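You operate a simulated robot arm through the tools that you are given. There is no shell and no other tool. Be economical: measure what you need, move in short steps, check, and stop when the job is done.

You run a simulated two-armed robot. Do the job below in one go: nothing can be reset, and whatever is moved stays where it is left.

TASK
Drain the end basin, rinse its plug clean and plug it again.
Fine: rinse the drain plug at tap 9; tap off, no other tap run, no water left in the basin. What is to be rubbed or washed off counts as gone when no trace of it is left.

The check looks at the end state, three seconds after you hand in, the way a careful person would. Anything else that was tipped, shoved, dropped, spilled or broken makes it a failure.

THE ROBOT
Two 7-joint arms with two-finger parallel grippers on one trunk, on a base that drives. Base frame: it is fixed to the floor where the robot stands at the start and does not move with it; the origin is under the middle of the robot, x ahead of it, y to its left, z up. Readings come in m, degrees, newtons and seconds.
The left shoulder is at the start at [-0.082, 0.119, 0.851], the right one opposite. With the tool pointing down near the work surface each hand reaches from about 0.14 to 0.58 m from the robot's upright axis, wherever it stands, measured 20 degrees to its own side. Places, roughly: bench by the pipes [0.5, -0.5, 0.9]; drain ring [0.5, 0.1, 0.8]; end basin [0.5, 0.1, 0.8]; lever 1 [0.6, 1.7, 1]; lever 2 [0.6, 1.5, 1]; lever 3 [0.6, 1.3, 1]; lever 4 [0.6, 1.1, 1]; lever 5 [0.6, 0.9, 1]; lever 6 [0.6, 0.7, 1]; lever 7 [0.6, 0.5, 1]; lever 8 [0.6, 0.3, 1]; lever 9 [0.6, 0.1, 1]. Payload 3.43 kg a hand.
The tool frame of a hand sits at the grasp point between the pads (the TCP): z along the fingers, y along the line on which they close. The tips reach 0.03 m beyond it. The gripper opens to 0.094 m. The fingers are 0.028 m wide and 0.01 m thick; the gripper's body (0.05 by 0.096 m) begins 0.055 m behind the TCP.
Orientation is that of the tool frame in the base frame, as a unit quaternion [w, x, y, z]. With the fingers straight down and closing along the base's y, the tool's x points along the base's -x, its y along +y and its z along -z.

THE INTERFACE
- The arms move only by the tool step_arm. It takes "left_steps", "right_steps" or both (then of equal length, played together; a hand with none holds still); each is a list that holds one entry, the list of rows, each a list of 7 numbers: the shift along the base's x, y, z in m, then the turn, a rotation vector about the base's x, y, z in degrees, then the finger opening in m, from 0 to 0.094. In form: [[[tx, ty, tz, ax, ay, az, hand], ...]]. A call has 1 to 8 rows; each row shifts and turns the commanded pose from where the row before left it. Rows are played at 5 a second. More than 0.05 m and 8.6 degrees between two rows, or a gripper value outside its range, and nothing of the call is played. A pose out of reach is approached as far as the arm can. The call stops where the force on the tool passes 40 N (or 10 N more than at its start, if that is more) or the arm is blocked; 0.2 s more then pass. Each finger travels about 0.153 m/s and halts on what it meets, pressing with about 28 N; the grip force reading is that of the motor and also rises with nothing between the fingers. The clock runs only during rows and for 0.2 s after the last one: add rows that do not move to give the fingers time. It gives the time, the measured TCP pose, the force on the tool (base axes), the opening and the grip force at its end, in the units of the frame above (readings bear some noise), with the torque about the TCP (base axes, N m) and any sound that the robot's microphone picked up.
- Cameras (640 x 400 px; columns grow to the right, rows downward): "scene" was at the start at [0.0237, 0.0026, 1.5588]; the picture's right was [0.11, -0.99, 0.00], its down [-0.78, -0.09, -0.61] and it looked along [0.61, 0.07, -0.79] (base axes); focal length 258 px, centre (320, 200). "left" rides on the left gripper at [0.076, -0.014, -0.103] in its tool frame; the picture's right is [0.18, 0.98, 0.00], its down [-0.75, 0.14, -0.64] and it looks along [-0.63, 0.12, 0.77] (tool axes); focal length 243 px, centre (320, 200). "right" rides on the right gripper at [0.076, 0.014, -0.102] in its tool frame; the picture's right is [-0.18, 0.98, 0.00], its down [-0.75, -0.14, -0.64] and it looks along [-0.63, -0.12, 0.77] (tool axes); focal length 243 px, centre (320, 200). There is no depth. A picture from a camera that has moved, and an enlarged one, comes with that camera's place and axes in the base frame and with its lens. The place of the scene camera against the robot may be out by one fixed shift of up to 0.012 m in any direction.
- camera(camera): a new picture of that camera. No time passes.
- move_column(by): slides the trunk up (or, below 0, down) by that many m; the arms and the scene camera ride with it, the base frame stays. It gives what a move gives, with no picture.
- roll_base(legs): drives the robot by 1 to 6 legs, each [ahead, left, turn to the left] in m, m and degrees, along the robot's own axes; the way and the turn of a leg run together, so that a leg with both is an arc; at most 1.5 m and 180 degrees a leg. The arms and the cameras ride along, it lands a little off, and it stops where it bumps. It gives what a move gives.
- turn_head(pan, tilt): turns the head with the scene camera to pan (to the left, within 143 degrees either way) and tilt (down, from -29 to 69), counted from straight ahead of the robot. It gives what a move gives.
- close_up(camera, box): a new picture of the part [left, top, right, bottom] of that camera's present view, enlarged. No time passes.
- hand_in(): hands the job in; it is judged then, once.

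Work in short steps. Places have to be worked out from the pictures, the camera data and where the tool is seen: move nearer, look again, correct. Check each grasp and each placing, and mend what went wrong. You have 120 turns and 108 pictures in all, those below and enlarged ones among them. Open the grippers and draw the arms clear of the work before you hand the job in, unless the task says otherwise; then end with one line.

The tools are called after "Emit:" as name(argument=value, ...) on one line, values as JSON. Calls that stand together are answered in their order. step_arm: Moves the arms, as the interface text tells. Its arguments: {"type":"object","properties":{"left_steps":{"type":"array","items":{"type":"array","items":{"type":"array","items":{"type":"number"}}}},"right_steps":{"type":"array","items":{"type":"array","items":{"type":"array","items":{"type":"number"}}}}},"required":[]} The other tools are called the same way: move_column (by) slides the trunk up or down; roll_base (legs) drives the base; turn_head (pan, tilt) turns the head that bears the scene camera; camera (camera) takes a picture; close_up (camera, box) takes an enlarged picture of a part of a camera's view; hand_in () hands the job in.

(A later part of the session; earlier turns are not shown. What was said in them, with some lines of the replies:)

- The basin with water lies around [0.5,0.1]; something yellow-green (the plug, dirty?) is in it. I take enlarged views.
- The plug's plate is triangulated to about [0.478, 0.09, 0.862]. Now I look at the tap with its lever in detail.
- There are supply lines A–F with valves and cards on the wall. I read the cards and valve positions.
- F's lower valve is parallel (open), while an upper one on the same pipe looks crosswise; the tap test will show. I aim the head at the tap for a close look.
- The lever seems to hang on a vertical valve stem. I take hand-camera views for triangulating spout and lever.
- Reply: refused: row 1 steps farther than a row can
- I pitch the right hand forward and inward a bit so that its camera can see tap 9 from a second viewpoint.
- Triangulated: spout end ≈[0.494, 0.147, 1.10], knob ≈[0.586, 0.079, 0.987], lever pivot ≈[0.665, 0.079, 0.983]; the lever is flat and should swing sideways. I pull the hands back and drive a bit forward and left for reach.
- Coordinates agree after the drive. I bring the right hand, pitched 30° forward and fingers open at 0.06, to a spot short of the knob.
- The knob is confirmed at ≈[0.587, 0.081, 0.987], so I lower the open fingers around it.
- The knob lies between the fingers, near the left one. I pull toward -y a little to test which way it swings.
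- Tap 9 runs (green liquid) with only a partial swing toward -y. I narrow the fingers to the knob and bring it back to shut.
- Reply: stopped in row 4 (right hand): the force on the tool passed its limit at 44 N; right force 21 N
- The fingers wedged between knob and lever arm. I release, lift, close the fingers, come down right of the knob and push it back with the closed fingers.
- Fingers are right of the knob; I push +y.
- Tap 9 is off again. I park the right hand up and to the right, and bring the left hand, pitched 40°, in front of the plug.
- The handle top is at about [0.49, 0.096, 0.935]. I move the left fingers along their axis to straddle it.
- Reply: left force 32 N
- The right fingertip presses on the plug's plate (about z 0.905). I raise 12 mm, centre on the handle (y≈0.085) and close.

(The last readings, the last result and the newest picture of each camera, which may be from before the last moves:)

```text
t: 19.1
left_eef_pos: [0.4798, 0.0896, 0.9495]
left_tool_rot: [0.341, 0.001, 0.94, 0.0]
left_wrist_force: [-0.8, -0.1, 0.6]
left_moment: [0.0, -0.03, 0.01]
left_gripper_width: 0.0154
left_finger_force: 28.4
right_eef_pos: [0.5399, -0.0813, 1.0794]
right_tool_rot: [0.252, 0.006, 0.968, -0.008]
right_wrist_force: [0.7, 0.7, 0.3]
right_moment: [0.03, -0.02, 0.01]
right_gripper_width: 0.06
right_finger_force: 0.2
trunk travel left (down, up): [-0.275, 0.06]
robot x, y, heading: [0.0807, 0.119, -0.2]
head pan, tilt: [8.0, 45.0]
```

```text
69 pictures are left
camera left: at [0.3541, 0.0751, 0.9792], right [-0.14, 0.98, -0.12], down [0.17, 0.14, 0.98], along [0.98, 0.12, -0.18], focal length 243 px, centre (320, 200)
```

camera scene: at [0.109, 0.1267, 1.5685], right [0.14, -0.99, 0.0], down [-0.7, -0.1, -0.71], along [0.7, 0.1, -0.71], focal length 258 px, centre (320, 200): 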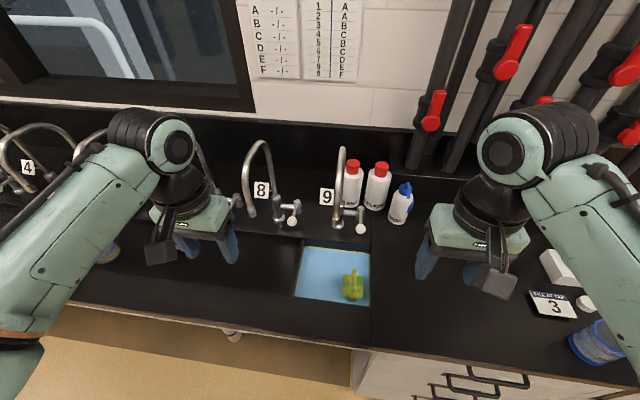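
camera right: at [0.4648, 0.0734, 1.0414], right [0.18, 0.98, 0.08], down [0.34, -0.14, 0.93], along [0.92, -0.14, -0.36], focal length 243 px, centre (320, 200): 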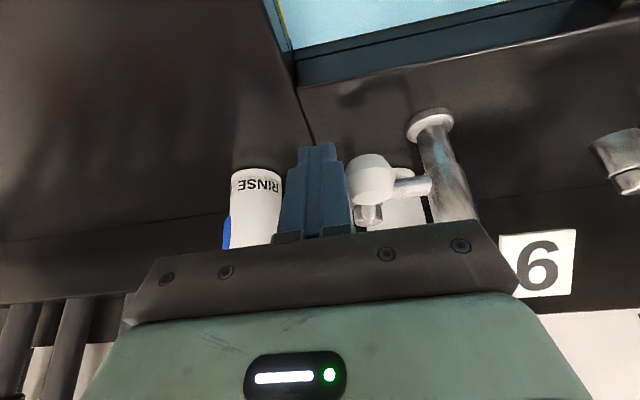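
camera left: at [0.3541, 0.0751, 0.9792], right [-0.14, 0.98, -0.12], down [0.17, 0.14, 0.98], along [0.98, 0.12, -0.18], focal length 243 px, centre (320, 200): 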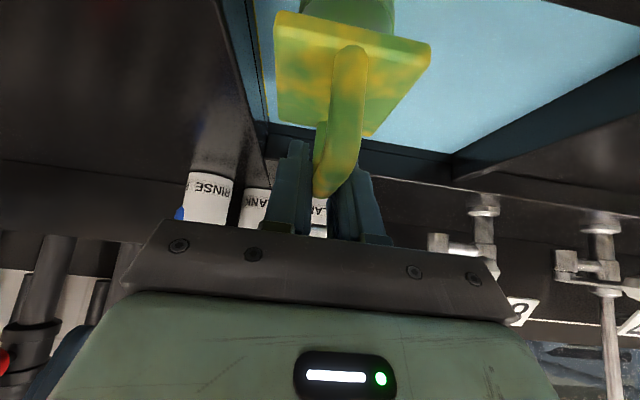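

Gripped at 15 mm width. I pull the plug straight up in small steps.

Emit:
step_arm(left_steps=[[[0.0, 0, 0.015, 0, 0, 0, 0.0], [0, 0, 0.02, 0, 0, 0, 0.0], [0, 0, 0.025, 0, 0, 0, 0.0], [0, 0, 0.025, 0, 0, 0, 0.0]]])

Emit:
camera(camera="left")

Emit:
close_up(camera="scene", box=[250, 130, 450, 310])

```text
t: 20.1
left_eef_pos: [0.4795, 0.089, 1.0372]
left_tool_rot: [0.342, 0.001, 0.94, 0.0]
left_wrist_force: [-0.1, -0.3, -2.5]
left_moment: [0.02, -0.06, -0.01]
left_gripper_width: 0.0158
left_finger_force: 28.0
right_eef_pos: [0.5399, -0.0818, 1.0789]
right_tool_rot: [0.251, 0.006, 0.968, -0.008]
right_wrist_force: [-0.1, 0.1, -0.4]
right_moment: [0.0, -0.01, 0.01]
right_gripper_width: 0.0597
right_finger_force: 0.0
trunk travel left (down, up): [-0.275, 0.06]
robot x, y, heading: [0.08, 0.1199, -0.2]
head pan, tilt: [8.0, 45.0]
```

```text
68 pictures are left
camera left: at [0.3542, 0.0755, 1.0653], right [-0.14, 0.98, -0.12], down [0.17, 0.14, 0.98], along [0.98, 0.12, -0.18], focal length 243 px, centre (320, 200)
```

left: 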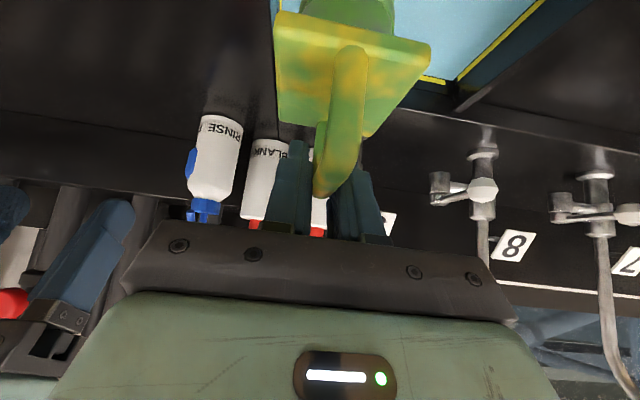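

```text
2.22 times, centred on (350, 220) of scene
camera zoom: at [0.1084, 0.126, 1.5685], right [0.14, -0.99, 0.0], down [-0.7, -0.1, -0.71], along [0.7, 0.1, -0.71], focal length 574 px, centre (253, 156)
```

zoom: 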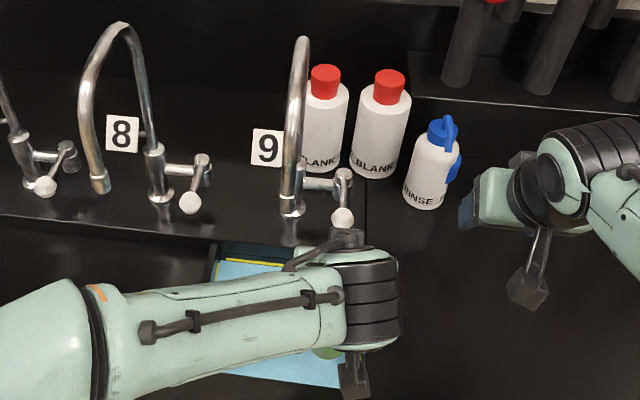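

The plug is out and water is draining. I move it under the spout, tilting it 20° more, while checking clearance to the spout.

Emit:
step_arm(left_steps=[[[-0.004, 0.019, -0.012, 0, -6.7, 0, 0.0], [-0.003, 0.019, -0.012, 0, -6.7, 0, 0.0], [-0.003, 0.019, -0.012, 0, -6.7, 0, 0.0], [0, 0, 0, 0, 0, 0, 0.0], [0, 0, 0, 0, 0, 0, 0.0]]])

Emit:
camera(camera="left")

Emit:
camera(camera="right")

Emit:
camera(camera="scene")

```text
t: 21.4
left_eef_pos: [0.4698, 0.1469, 0.9997]
left_tool_rot: [0.5, 0.0, 0.866, 0.0]
left_wrist_force: [0.2, 0.4, -1.8]
left_moment: [0.02, 0.02, -0.01]
left_gripper_width: 0.0155
left_finger_force: 27.6
right_eef_pos: [0.5396, -0.0816, 1.0803]
right_tool_rot: [0.251, 0.007, 0.968, -0.008]
right_wrist_force: [-0.5, 0.1, 0.5]
right_moment: [-0.02, -0.03, 0.0]
right_gripper_width: 0.0599
right_finger_force: 0.0
trunk travel left (down, up): [-0.275, 0.06]
robot x, y, heading: [0.0809, 0.1233, -0.2]
head pan, tilt: [8.0, 45.0]
```

```text
66 pictures are left
camera left: at [0.3421, 0.1325, 0.9842], right [-0.09, 0.98, -0.16], down [-0.18, 0.14, 0.97], along [0.98, 0.12, 0.16], focal length 243 px, centre (320, 200)
```

left: 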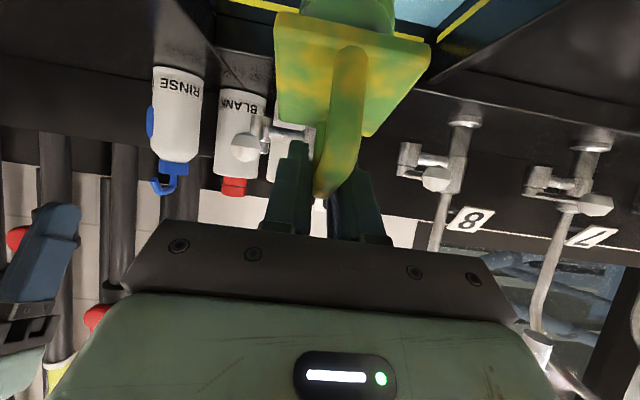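

```text
65 pictures are left
camera right: at [0.4248, -0.0648, 1.1311], right [0.18, 0.98, 0.08], down [0.34, -0.14, 0.93], along [0.92, -0.14, -0.36], focal length 243 px, centre (320, 200)
```

right: 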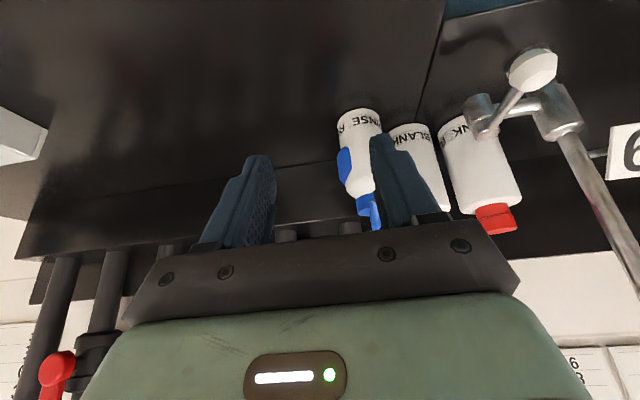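

```text
64 pictures are left
camera scene: at [0.1087, 0.1261, 1.5685], right [0.14, -0.99, 0.0], down [-0.7, -0.1, -0.71], along [0.7, 0.1, -0.71], focal length 258 px, centre (320, 200)
```

scene: 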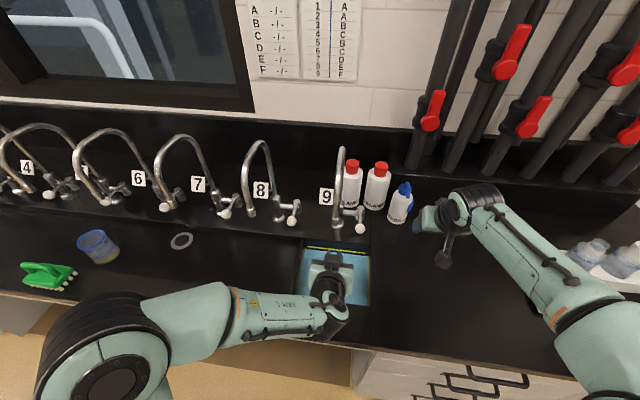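

Plug under the spout, well held. I bring the right hand around the knob again.

Emit:
step_arm(right_steps=[[[0.01, 0.045, 0, 0, 0, 0, 0.06], [0.01, 0.045, 0, 0, 0, 0, 0.06], [0.01, 0.045, 0, 0, 0, 0, 0.06], [0.008, 0.012, -0.035, 0, 0, 0, 0.06], [0.005, 0.003, -0.035, 0, 0, 0, 0.06], [0.0, 0.0, -0.016, 0, 0, 0, 0.06]]])

Emit:
camera(camera="right")

```text
t: 22.8
left_eef_pos: [0.4698, 0.1476, 0.9996]
left_tool_rot: [0.5, 0.0, 0.866, 0.0]
left_wrist_force: [-0.4, -0.6, -2.5]
left_moment: [0.01, 0.03, 0.02]
left_gripper_width: 0.0158
left_finger_force: 27.6
right_eef_pos: [0.5839, 0.0673, 0.9949]
right_tool_rot: [0.251, 0.007, 0.968, -0.008]
right_wrist_force: [0.5, -0.2, -0.4]
right_moment: [-0.01, 0.0, 0.0]
right_gripper_width: 0.06
right_finger_force: 0.1
trunk travel left (down, up): [-0.275, 0.06]
robot x, y, heading: [0.079, 0.1224, -0.1]
head pan, tilt: [8.0, 45.0]
```

```text
63 pictures are left
camera right: at [0.4678, 0.0847, 1.0455], right [0.18, 0.98, 0.08], down [0.34, -0.14, 0.93], along [0.92, -0.14, -0.36], focal length 243 px, centre (320, 200)
```

right: 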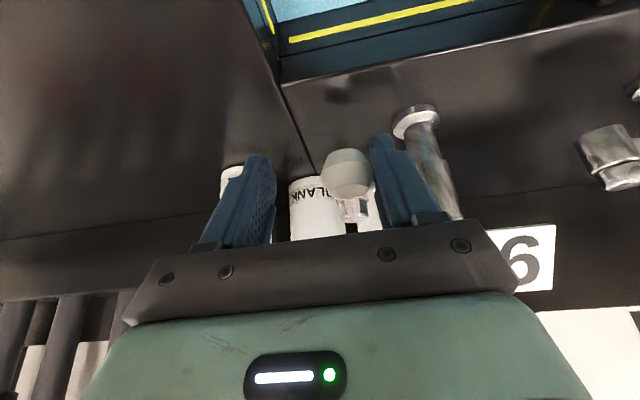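

Positioned as before; I swing the lever on, then lift and set closed fingers right of the knob, ready to shut.

Emit:
step_arm(right_steps=[[[0.0, -0.015, 0, 0, 0, 0, 0.06], [0.0, -0.015, 0, 0, 0, 0, 0.06], [0.003, -0.015, 0, 0, 0, 0, 0.06], [0, 0, 0.04, 0, 0, 0, 0.06], [0, 0, 0.04, 0, 0, 0, 0.04], [0, -0.033, 0, 0, 0, 0, 0.0], [0, 0, -0.04, 0, 0, 0, 0.0], [0, 0, -0.04, 0, 0, 0, 0.0]]])

Emit:
camera(camera="left")

Emit:
close_up(camera="scene", box=[270, 130, 430, 330])

Emit:
camera(camera="right")

```text
t: 24.6
left_eef_pos: [0.4701, 0.1468, 0.9992]
left_tool_rot: [0.5, 0.0, 0.866, 0.0]
left_wrist_force: [-0.2, -0.7, -2.6]
left_moment: [0.0, 0.01, 0.02]
left_gripper_width: 0.0156
left_finger_force: 28.0
right_eef_pos: [0.5869, -0.0111, 0.9932]
right_tool_rot: [0.251, 0.006, 0.968, -0.007]
right_wrist_force: [-0.5, 0.6, 0.5]
right_moment: [-0.03, -0.01, 0.03]
right_gripper_width: 0.0
right_finger_force: 28.2
trunk travel left (down, up): [-0.275, 0.06]
robot x, y, heading: [0.0816, 0.1197, -0.2]
head pan, tilt: [8.0, 45.0]
```

```text
62 pictures are left
camera left: at [0.3424, 0.1321, 0.9842], right [-0.09, 0.98, -0.16], down [-0.18, 0.14, 0.97], along [0.98, 0.12, 0.16], focal length 243 px, centre (320, 200)
```

left: 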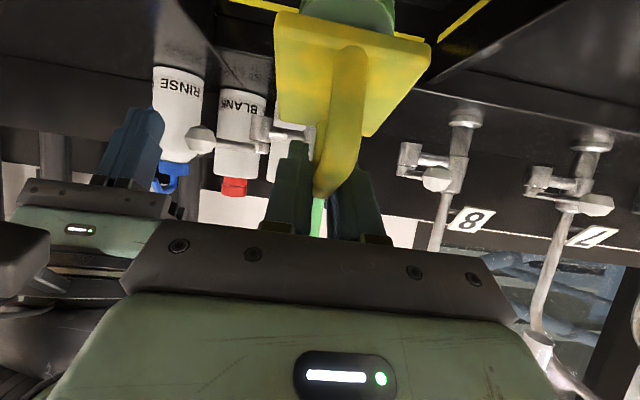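

```text
2.00 times, centred on (350, 230) of scene
camera zoom: at [0.109, 0.1256, 1.5685], right [0.14, -0.99, 0.0], down [-0.7, -0.1, -0.71], along [0.7, 0.1, -0.71], focal length 517 px, centre (260, 140)
```

zoom: 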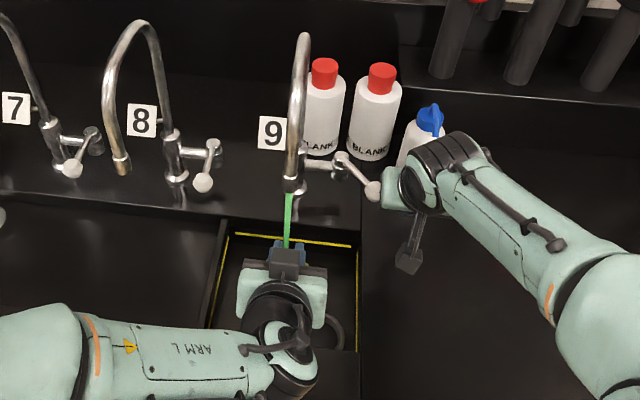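

```text
60 pictures are left
camera right: at [0.471, 0.0061, 1.0452], right [0.18, 0.98, 0.08], down [0.34, -0.14, 0.93], along [0.92, -0.14, -0.36], focal length 243 px, centre (320, 200)
```

right: 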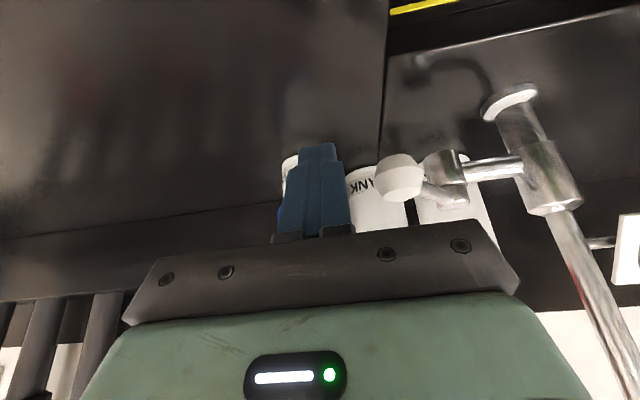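

The plate and handle have turned clean yellow, and the basin looks empty. I keep rinsing a moment with some tilting so that the body gets wet too, then look at it.

Emit:
step_arm(left_steps=[[[-0.01, 0, 0.0, 0, -7, 0, 0.0], [-0.01, 0, 0.0, 0, -7, 0, 0.0], [-0.01, 0, 0.0, 0, -7, 0, 0.0], [-0.01, 0, 0, 0, 0, 0, 0.0], [0, 0, 0, 0, 0, 0, 0.0], [0, 0, 0, 0, 0, 0, 0.0]]])

Emit:
close_up(camera="left", box=[240, 0, 460, 240])

Emit:
close_up(camera="scene", box=[300, 170, 400, 330])

```text
t: 25.9
left_eef_pos: [0.4293, 0.1464, 1.0001]
left_tool_rot: [0.65, 0.0, 0.76, 0.001]
left_wrist_force: [0.0, -0.9, -2.6]
left_moment: [0.01, 0.12, 0.0]
left_gripper_width: 0.0155
left_finger_force: 28.0
right_eef_pos: [0.5866, -0.01, 0.9944]
right_tool_rot: [0.251, 0.006, 0.968, -0.008]
right_wrist_force: [0.1, 0.1, 1.1]
right_moment: [0.03, 0.02, -0.01]
right_gripper_width: 0.0001
right_finger_force: 28.1
trunk travel left (down, up): [-0.275, 0.06]
robot x, y, heading: [0.0808, 0.1176, 0.1]
head pan, tilt: [8.0, 45.0]
```

```text
1.67 times, centred on (350, 120) of left
camera zoom: at [0.3152, 0.1319, 0.9398], right [-0.03, 0.98, -0.18], down [-0.52, 0.14, 0.84], along [0.86, 0.12, 0.5], focal length 404 px, centre (270, 333)
```

zoom: 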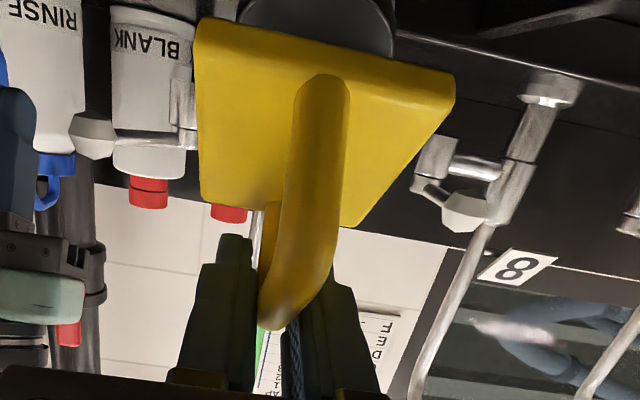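

```text
2.50 times, centred on (350, 250) of scene
camera zoom: at [0.1086, 0.126, 1.5685], right [0.14, -0.99, 0.0], down [-0.7, -0.1, -0.71], along [0.7, 0.1, -0.71], focal length 646 px, centre (245, 75)
```

zoom: 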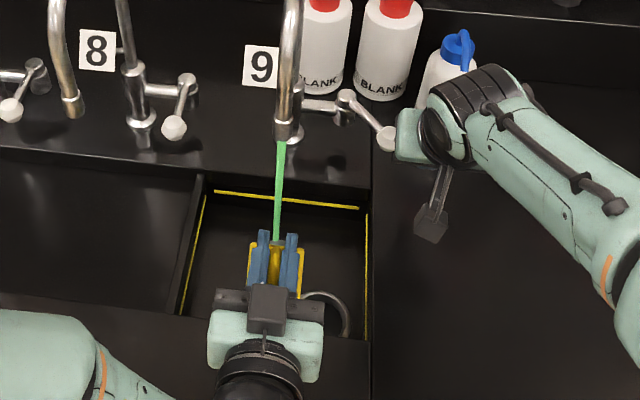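

All visible parts are clean: yellow plate and handle, dark body. I push the lever shut.

Emit:
step_arm(right_steps=[[[0, 0.016, 0, 0, 0, 0, 0.0], [0, 0.016, 0, 0, 0, 0, 0.0], [-0.003, 0.015, 0, 0, 0, 0, 0.0], [-0.003, 0.012, 0, 0, 0, 0, 0.0], [0, 0.008, 0, 0, 0, 0, 0.0], [0, 0, 0, 0, 0, 0, 0.0]]])

Emit:
camera(camera="right")

Emit:
close_up(camera="scene", box=[300, 170, 400, 330])

```text
t: 26.7
left_eef_pos: [0.4299, 0.1459, 1.0001]
left_tool_rot: [0.65, 0.002, 0.76, -0.001]
left_wrist_force: [0.6, 0.3, -3.2]
left_moment: [0.02, 0.15, -0.02]
left_gripper_width: 0.0157
left_finger_force: 27.7
right_eef_pos: [0.5808, 0.0168, 0.9921]
right_tool_rot: [0.243, 0.016, 0.97, -0.017]
right_wrist_force: [-13.4, -10.3, 4.6]
right_moment: [-0.1, 0.02, -0.07]
right_gripper_width: 0.0
right_finger_force: 28.0
trunk travel left (down, up): [-0.275, 0.06]
robot x, y, heading: [0.0765, 0.1201, 0.0]
head pan, tilt: [8.0, 45.0]
stopped in row 3 (right hand): the force on the tool passed its limit at 46 N (the readings are from after the stop); the commanded pose is now the measured one
```

```text
57 pictures are left
camera right: at [0.4668, 0.0383, 1.0451], right [0.2, 0.98, 0.06], down [0.36, -0.13, 0.93], along [0.91, -0.16, -0.37], focal length 243 px, centre (320, 200)
```

right: 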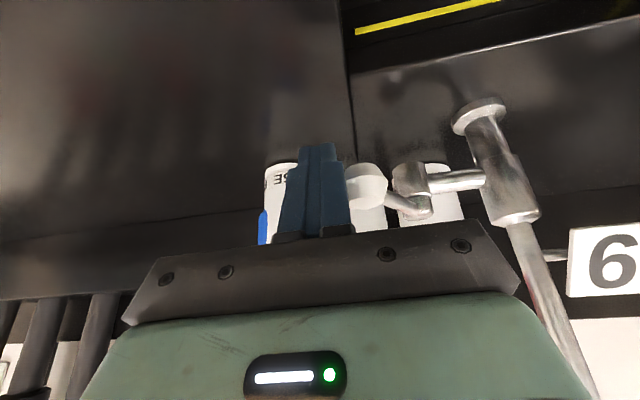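

```text
2.50 times, centred on (350, 250) of scene
camera zoom: at [0.1072, 0.1258, 1.5686], right [0.14, -0.99, 0.0], down [-0.7, -0.1, -0.71], along [0.7, 0.1, -0.71], focal length 646 px, centre (245, 75)
```

zoom: 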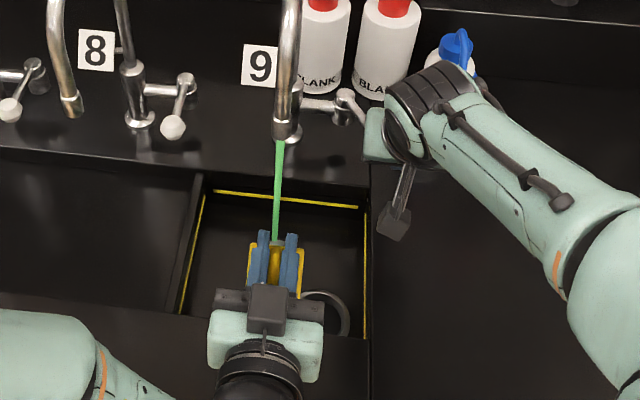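

The push stalled because the swing path curves toward me; I continue with a more -x component, more slowly.

Emit:
step_arm(right_steps=[[[-0.006, 0.004, 0, 0, 0, 0, 0.0], [-0.004, 0.01, 0, 0, 0, 0, 0.0], [-0.002, 0.01, 0, 0, 0, 0, 0.0], [0.002, 0.01, 0, 0, 0, 0, 0.0], [0.002, 0.007, 0, 0, 0, 0, 0.0]]])

Emit:
camera(camera="right")

Emit:
close_up(camera="scene", box=[300, 170, 400, 330])

```text
t: 27.9
left_eef_pos: [0.4284, 0.144, 1.0005]
left_tool_rot: [0.65, 0.002, 0.76, -0.001]
left_wrist_force: [-0.2, -0.7, -2.4]
left_moment: [-0.02, 0.11, -0.03]
left_gripper_width: 0.0157
left_finger_force: 28.2
right_eef_pos: [0.576, 0.0594, 0.9922]
right_tool_rot: [0.247, 0.014, 0.969, -0.015]
right_wrist_force: [-1.4, -10.1, 0.9]
right_moment: [-0.06, -0.02, -0.14]
right_gripper_width: 0.0001
right_finger_force: 27.8
trunk travel left (down, up): [-0.275, 0.06]
robot x, y, heading: [0.0767, 0.1229, -0.2]
head pan, tilt: [8.0, 45.0]
```

```text
55 pictures are left
camera right: at [0.4607, 0.0791, 1.0447], right [0.2, 0.98, 0.07], down [0.35, -0.13, 0.93], along [0.92, -0.16, -0.37], focal length 243 px, centre (320, 200)
```

right: 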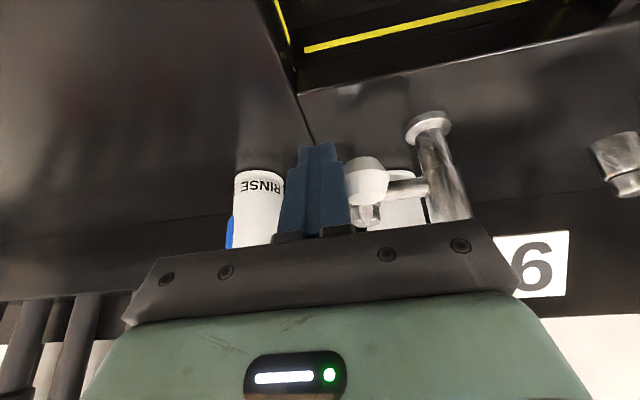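

```text
2.50 times, centred on (350, 250) of scene
camera zoom: at [0.1082, 0.1234, 1.5685], right [0.14, -0.99, 0.0], down [-0.7, -0.1, -0.71], along [0.7, 0.1, -0.71], focal length 646 px, centre (245, 75)
```

zoom: 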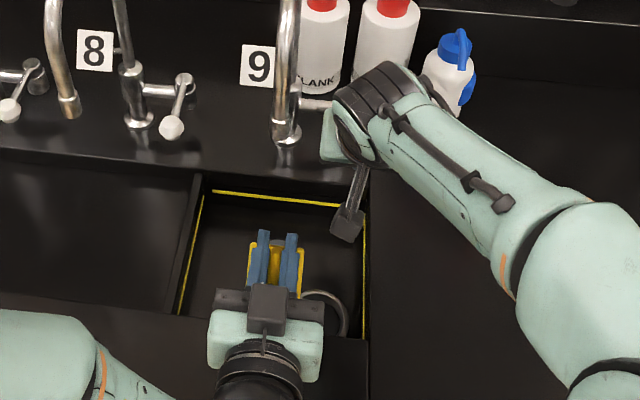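

Tap is off. I retreat the right hand and turn it left so that its camera can inspect plug and drain from the side.

Emit:
step_arm(right_steps=[[[0, -0.012, 0, 0, 0, 0, 0.0], [0, -0.02, 0.04, 0, 0, 0, 0.0], [0, -0.03, 0.04, 0, 0, 0, 0.0], [-0.02, -0.045, 0, 0, 0, 8, 0.0], [-0.02, -0.045, 0, 0, 0, 8, 0.0], [-0.02, -0.045, 0, 0, 0, 8, 0.0], [-0.02, -0.02, 0, 0, 0, 8, 0.0], [-0.02, 0, 0, 0, 0, 8, 0.0]]])

Emit:
step_arm(right_steps=[[[0, 0, 0, 0, 0, 8, 0.0], [0, 0, 0, 0, 0, 8, 0.0], [0, 0, 0, 0, 0, 8, 0.0], [0, 0, 0, 0, 0, 8, 0.0], [0, 0, 0, 0, 0, 0, 0.0]]])

Emit:
camera(camera="right")

Emit:
camera(camera="scene")

```text
t: 29.7
left_eef_pos: [0.4284, 0.1443, 1.0004]
left_tool_rot: [0.649, 0.001, 0.761, 0.0]
left_wrist_force: [-0.1, 0.5, -2.4]
left_moment: [0.0, 0.1, 0.0]
left_gripper_width: 0.0156
left_finger_force: 27.9
right_eef_pos: [0.474, -0.1535, 1.0722]
right_tool_rot: [0.236, -0.32, 0.915, 0.071]
right_wrist_force: [0.7, -0.6, 0.6]
right_moment: [-0.01, -0.02, 0.01]
right_gripper_width: 0.0
right_finger_force: 28.2
trunk travel left (down, up): [-0.275, 0.06]
robot x, y, heading: [0.0779, 0.1152, -0.1]
head pan, tilt: [8.0, 45.0]
```

```text
t: 30.9
left_eef_pos: [0.4294, 0.1451, 1.0009]
left_tool_rot: [0.649, 0.002, 0.761, -0.001]
left_wrist_force: [0.5, -0.7, -2.8]
left_moment: [0.0, 0.07, 0.0]
left_gripper_width: 0.0152
left_finger_force: 28.2
right_eef_pos: [0.4745, -0.1548, 1.0716]
right_tool_rot: [0.208, -0.56, 0.791, 0.133]
right_wrist_force: [-0.6, 0.4, 0.0]
right_moment: [-0.02, -0.03, -0.02]
right_gripper_width: 0.0
right_finger_force: 28.4
trunk travel left (down, up): [-0.275, 0.06]
robot x, y, heading: [0.0786, 0.1224, -0.1]
head pan, tilt: [8.0, 45.0]
```

```text
53 pictures are left
camera right: at [0.4213, -0.2582, 1.1248], right [-0.87, 0.48, 0.07], down [0.23, 0.3, 0.93], along [0.43, 0.82, -0.37], focal length 243 px, centre (320, 200)
```

right: 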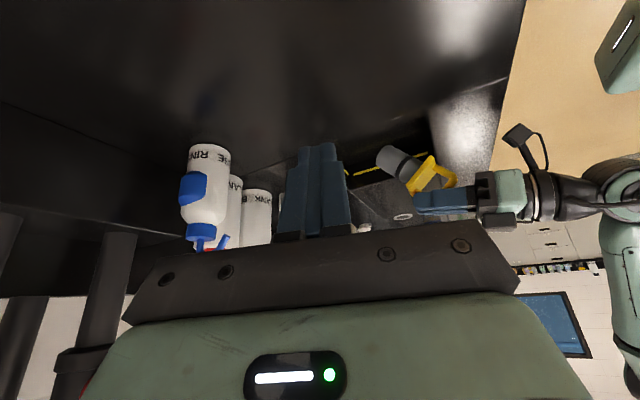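

```text
52 pictures are left
camera scene: at [0.108, 0.1255, 1.5685], right [0.14, -0.99, 0.0], down [-0.7, -0.1, -0.71], along [0.7, 0.1, -0.71], focal length 258 px, centre (320, 200)
```

scene: 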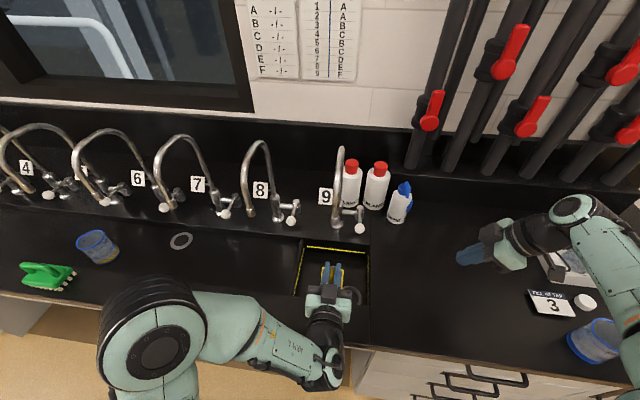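

Emit:
close_up(camera="right", box=[350, 120, 490, 240])

Emit:
close_up(camera="scene", box=[290, 195, 390, 310])

```text
3.33 times, centred on (420, 180) of right
camera zoom: at [0.4213, -0.2582, 1.1248], right [-0.87, 0.48, 0.07], down [0.23, 0.3, 0.93], along [0.43, 0.82, -0.37], focal length 809 px, centre (-13, 267)
```

zoom: 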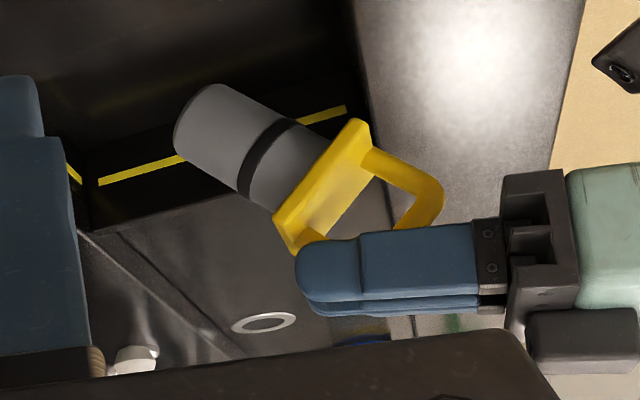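

```text
3.48 times, centred on (340, 252) of scene
camera zoom: at [0.108, 0.1255, 1.5685], right [0.14, -0.99, 0.0], down [-0.7, -0.1, -0.71], along [0.7, 0.1, -0.71], focal length 899 px, centre (250, 17)
```

zoom: 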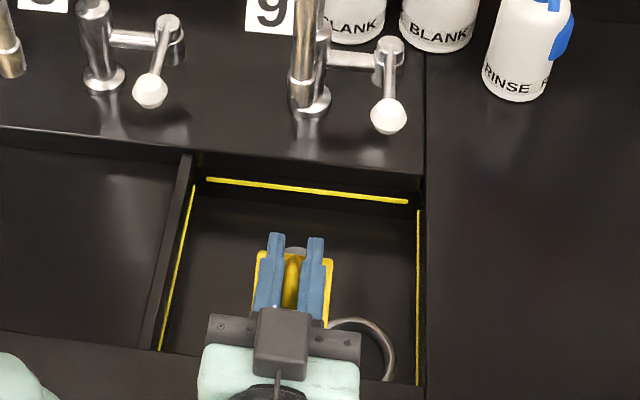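

Plug is clean all round and the basin is empty. I bring the plug back to the pose above the drain where it was lifted.

Emit:
step_arm(left_steps=[[[0.0, -0.025, 0.0, 0, 7, 0, 0.0], [0.005, -0.025, 0.005, 0, 7, 0, 0.0], [0.015, -0.0055, 0.01, 0, 7, 0, 0.0], [0.015, 0, 0.012, 0, 7, 0, 0.0], [0.0155, 0, 0.01, 0, 7, 0, 0.0], [0, 0, 0, 0, 6, 0, 0.0], [0, 0, 0, 0, 0, 0, 0.0]]])

Emit:
camera(camera="left")

Emit:
close_up(camera="right", box=[300, 80, 500, 240])

```text
t: 32.5
left_eef_pos: [0.4794, 0.0897, 1.0374]
left_tool_rot: [0.342, 0.001, 0.94, -0.001]
left_wrist_force: [0.9, -0.9, -2.9]
left_moment: [-0.03, -0.04, -0.02]
left_gripper_width: 0.0154
left_finger_force: 27.3
right_eef_pos: [0.4739, -0.1552, 1.0717]
right_tool_rot: [0.207, -0.559, 0.792, 0.132]
right_wrist_force: [-0.4, -0.7, -0.4]
right_moment: [-0.02, 0.03, -0.02]
right_gripper_width: 0.0
right_finger_force: 28.2
trunk travel left (down, up): [-0.275, 0.06]
robot x, y, heading: [0.0756, 0.1184, -0.2]
head pan, tilt: [8.0, 45.0]
```

```text
49 pictures are left
camera left: at [0.3544, 0.0754, 1.0659], right [-0.14, 0.98, -0.12], down [0.17, 0.14, 0.98], along [0.98, 0.12, -0.18], focal length 243 px, centre (320, 200)
```

left: 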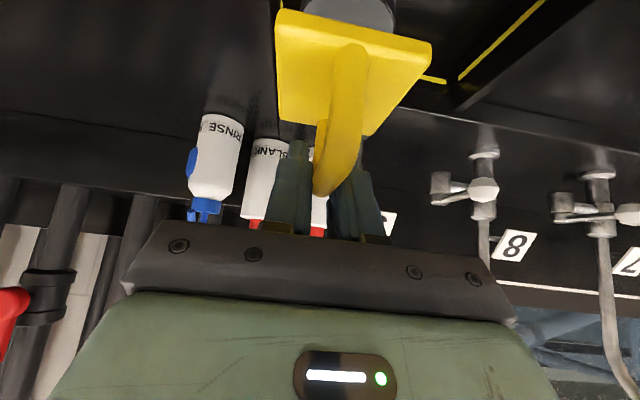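

```text
2.50 times, centred on (400, 160) of right
camera zoom: at [0.4213, -0.2582, 1.1246], right [-0.87, 0.49, 0.07], down [0.23, 0.29, 0.93], along [0.43, 0.82, -0.37], focal length 606 px, centre (120, 300)
```

zoom: 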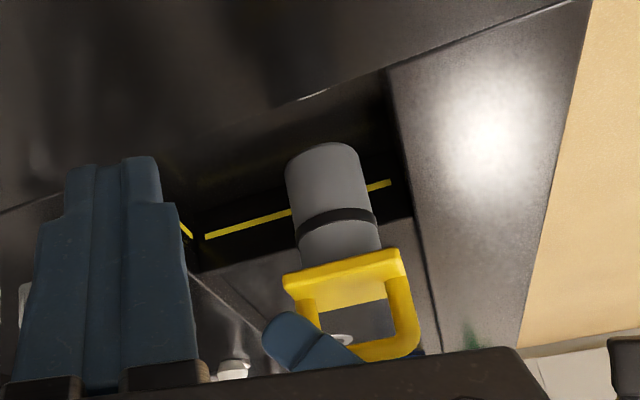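

Same pose as at the lift; the plug hangs upright. I lower it straight by 88 mm.

Emit:
step_arm(left_steps=[[[0, 0, -0.025, 0, 0, 0, 0.0], [0, 0, -0.025, 0, 0, 0, 0.0], [0, 0, -0.02, 0, 0, 0, 0.0], [0, 0, -0.012, 0, 0, 0, 0.0], [0, 0, -0.006, 0, 0, 0, 0.0], [0, 0, 0, 0, 0, 0, 0.0]]])

Emit:
close_up(camera="right", box=[300, 80, 500, 240])

Emit:
camera(camera="left")

```text
t: 33.9
left_eef_pos: [0.481, 0.0911, 0.95]
left_tool_rot: [0.342, 0.001, 0.94, -0.001]
left_wrist_force: [-0.2, 1.0, 2.7]
left_moment: [-0.03, 0.16, -0.02]
left_gripper_width: 0.0157
left_finger_force: 27.8
right_eef_pos: [0.4746, -0.1541, 1.0723]
right_tool_rot: [0.208, -0.559, 0.792, 0.132]
right_wrist_force: [-0.6, -0.5, 0.5]
right_moment: [-0.01, -0.02, 0.0]
right_gripper_width: 0.0
right_finger_force: 28.4
trunk travel left (down, up): [-0.275, 0.06]
robot x, y, heading: [0.0776, 0.1187, -0.3]
head pan, tilt: [8.0, 45.0]
```

```text
2.50 times, centred on (400, 160) of right
camera zoom: at [0.4212, -0.2581, 1.1248], right [-0.87, 0.49, 0.07], down [0.23, 0.29, 0.93], along [0.43, 0.82, -0.37], focal length 606 px, centre (120, 300)
```

zoom: 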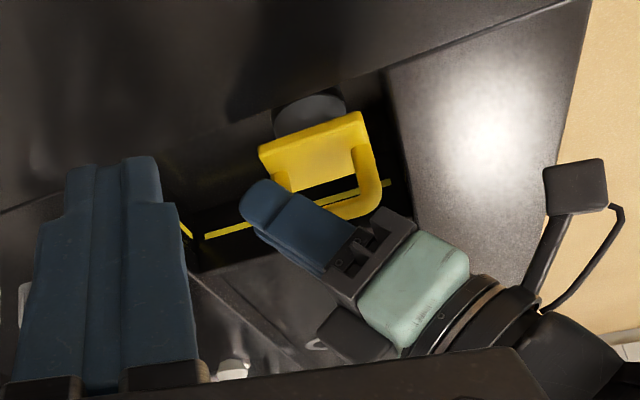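

```text
46 pictures are left
camera left: at [0.3547, 0.0754, 0.9782], right [-0.14, 0.98, -0.12], down [0.16, 0.14, 0.98], along [0.98, 0.12, -0.18], focal length 243 px, centre (320, 200)
```

left: 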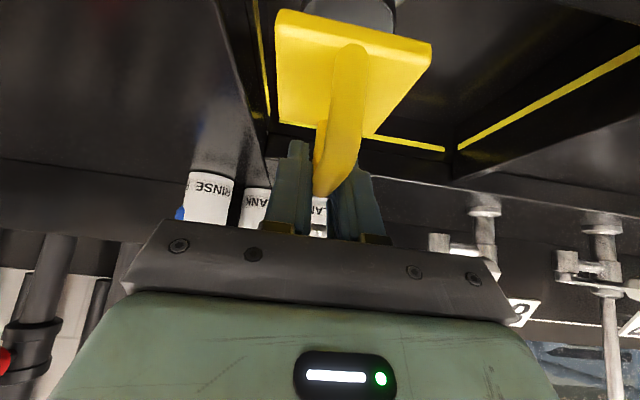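

It rests at the original height with light support. I press slightly to make sure it is seated.

Emit:
step_arm(left_steps=[[[0, 0, -0.003, 0, 0, 0, 0.0], [0, 0, -0.003, 0, 0, 0, 0.0], [0, 0, 0, 0, 0, 0, 0.0]]])

```text
t: 34.7
left_eef_pos: [0.4814, 0.0898, 0.9449]
left_tool_rot: [0.344, 0.001, 0.939, -0.002]
left_wrist_force: [3.6, 0.8, 23.5]
left_moment: [-0.01, 0.32, 0.0]
left_gripper_width: 0.0159
left_finger_force: 27.7
right_eef_pos: [0.4729, -0.154, 1.0728]
right_tool_rot: [0.207, -0.56, 0.791, 0.132]
right_wrist_force: [-0.6, 1.1, -1.3]
right_moment: [-0.01, 0.02, 0.01]
right_gripper_width: 0.0001
right_finger_force: 28.0
trunk travel left (down, up): [-0.275, 0.06]
robot x, y, heading: [0.0783, 0.1218, -0.2]
head pan, tilt: [8.0, 45.0]
```

Firm seat (23 N). I release the press, open, and withdraw along the finger axis.

Emit:
step_arm(left_steps=[[[0, 0, 0.005, 0, 0, 0, 0.0], [0, 0, 0, 0, 0, 0, 0.04], [0, 0, 0, 0, 0, 0, 0.045], [-0.02, 0, 0.025, 0, 0, 0, 0.045], [-0.025, 0, 0.035, 0, 0, 0, 0.06], [-0.025, 0.0, 0.035, 0, 0, 0, 0.06], [-0.01, 0.03, 0.03, 0, 0, 0, 0.06], [0, 0.045, 0.015, 0, 0, 0, 0.06]]])

Emit:
step_arm(left_steps=[[[-0.01, 0.045, 0.015, 0, 6, 0, 0.06], [-0.01, 0.045, 0.015, 0, 8, 0, 0.06], [0, 0.045, 0.015, 0, 8, 0, 0.06], [0, 0.03, 0, 0, 8, 0, 0.06], [0, 0, 0, 0, 8, 0, 0.06]]], right_steps=[[[-0.01, -0.02, 0.03, 0, 0, -8, 0.03], [-0.02, 0, 0.03, 0, 0, -8, 0.06], [-0.03, 0, 0.03, 0, 0, -8, 0.06], [-0.03, 0, 0.0, 0, 0, -8, 0.06], [-0.02, 0, 0, 0, 0, -8, 0.06]]])

Emit:
camera(camera="scene")

Emit:
close_up(camera="scene", box=[280, 195, 390, 310])

```text
t: 36.5
left_eef_pos: [0.399, 0.1667, 1.0878]
left_tool_rot: [0.342, 0.001, 0.94, -0.001]
left_wrist_force: [0.5, 0.2, -0.2]
left_moment: [-0.05, -0.01, 0.0]
left_gripper_width: 0.06
left_finger_force: 0.1
right_eef_pos: [0.4741, -0.1536, 1.0714]
right_tool_rot: [0.207, -0.56, 0.791, 0.132]
right_wrist_force: [-0.4, -0.3, -0.5]
right_moment: [-0.02, 0.0, -0.02]
right_gripper_width: 0.0
right_finger_force: 27.8
trunk travel left (down, up): [-0.275, 0.06]
robot x, y, heading: [0.0811, 0.119, -0.2]
head pan, tilt: [8.0, 45.0]
```

```text
t: 37.7
left_eef_pos: [0.3793, 0.3302, 1.1313]
left_tool_rot: [0.017, 0.001, 1.0, -0.002]
left_wrist_force: [0.1, 0.0, 0.0]
left_moment: [-0.02, 0.01, 0.01]
left_gripper_width: 0.0599
left_finger_force: 0.2
right_eef_pos: [0.3648, -0.1754, 1.1605]
right_tool_rot: [0.24, -0.254, 0.935, 0.054]
right_wrist_force: [0.4, 0.7, 0.0]
right_moment: [0.01, -0.02, 0.02]
right_gripper_width: 0.0598
right_finger_force: 0.0
trunk travel left (down, up): [-0.275, 0.06]
robot x, y, heading: [0.0787, 0.1205, -0.2]
head pan, tilt: [8.0, 45.0]
```

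```text
45 pictures are left
camera scene: at [0.1083, 0.1252, 1.5685], right [0.14, -0.99, 0.0], down [-0.7, -0.1, -0.71], along [0.7, 0.1, -0.71], focal length 258 px, centre (320, 200)
```

scene: 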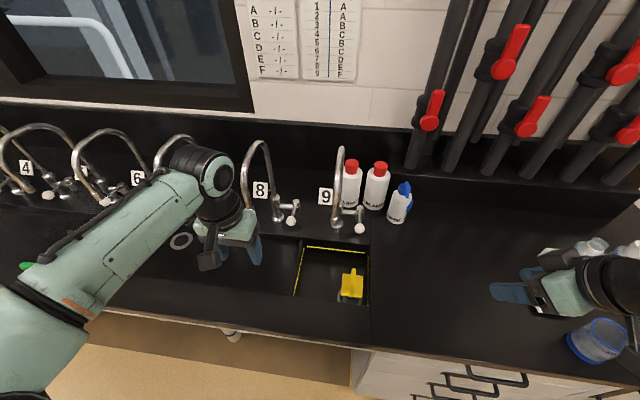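

```text
3.48 times, centred on (335, 252) of scene
camera zoom: at [0.1083, 0.1252, 1.5685], right [0.14, -0.99, 0.0], down [-0.7, -0.1, -0.71], along [0.7, 0.1, -0.71], focal length 899 px, centre (268, 17)
```

zoom: 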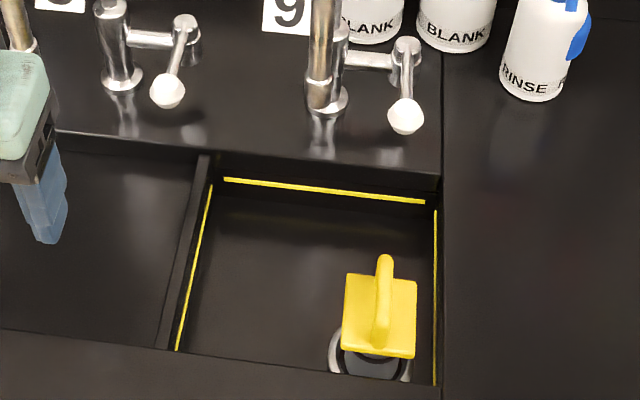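

Plug position matches the original to within pixels. I take one closer look at the ring and the spout.

Emit:
close_up(camera="scene", box=[328, 255, 378, 310])

Emit:
camera(camera="right")

Emit:
camera(camera="left")

```text
7.27 times, centred on (353, 282) of scene
camera zoom: at [0.1083, 0.1252, 1.5685], right [0.14, -0.99, 0.0], down [-0.7, -0.1, -0.71], along [0.7, 0.1, -0.71], focal length 1880 px, centre (80, -400)
```

zoom: 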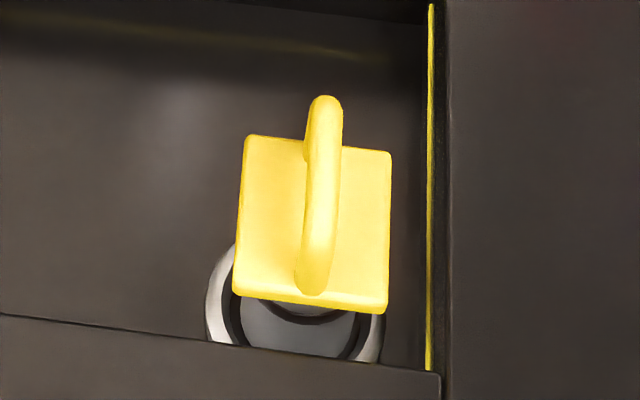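

```text
42 pictures are left
camera right: at [0.2569, -0.2197, 1.2148], right [-0.35, 0.93, 0.07], down [0.37, 0.07, 0.93], along [0.86, 0.35, -0.37], focal length 243 px, centre (320, 200)
```

right: 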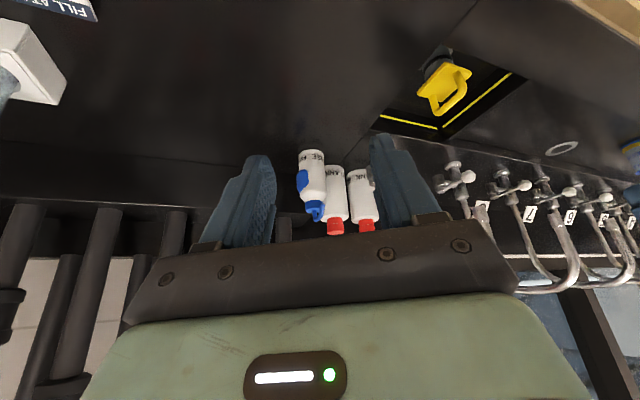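

```text
41 pictures are left
camera left: at [0.2996, 0.3159, 1.2319], right [-0.18, 0.98, -0.01], down [0.73, 0.14, 0.67], along [0.66, 0.12, -0.75], focal length 243 px, centre (320, 200)
```

left: 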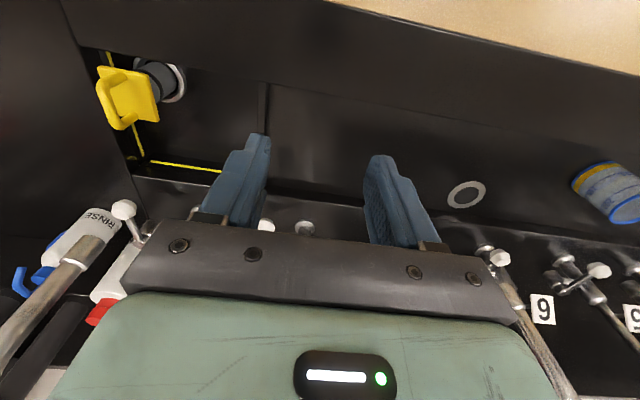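

Emit:
close_up(camera="left", box=[80, 40, 210, 150])

Emit:
close_up(camera="right", box=[380, 30, 520, 140])

```text
3.64 times, centred on (145, 95) of left
camera zoom: at [0.2996, 0.3159, 1.2319], right [-0.18, 0.98, -0.01], down [0.73, 0.14, 0.67], along [0.66, 0.12, -0.75], focal length 882 px, centre (956, 582)
```

zoom: 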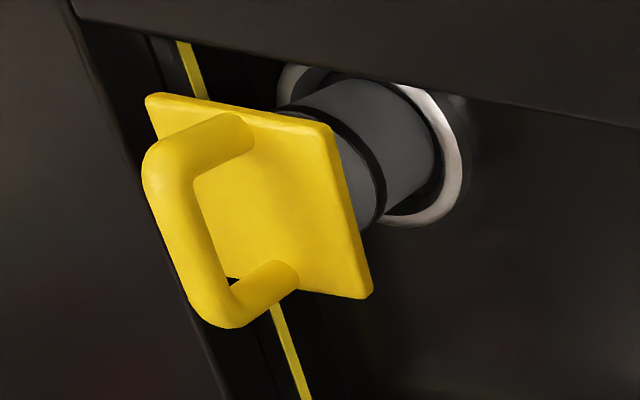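

```text
3.64 times, centred on (450, 85) of right
camera zoom: at [0.2569, -0.2197, 1.2148], right [-0.35, 0.93, 0.07], down [0.37, 0.07, 0.93], along [0.86, 0.35, -0.37], focal length 882 px, centre (-153, 618)
```

zoom: 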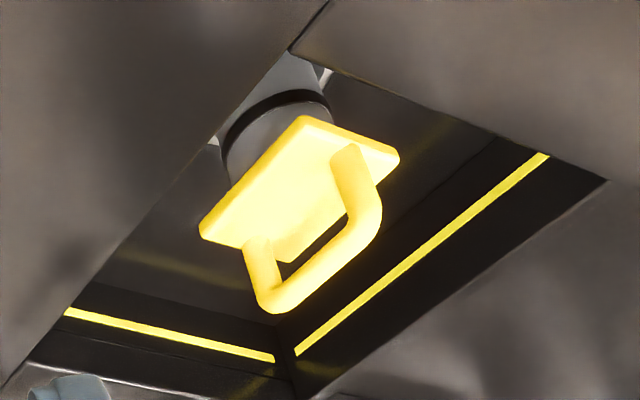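

Everything checks: the plug is clean and seated, the basin is empty, the lever is back at its original spot, and the arms are clear with open grippers.

Emit:
hand_in()

```text
The job is handed in.
```

I drained the end basin, rinsed its plug clean at tap 9 and put it back in the drain. Tap 9 is off again and no water is left in the basin.
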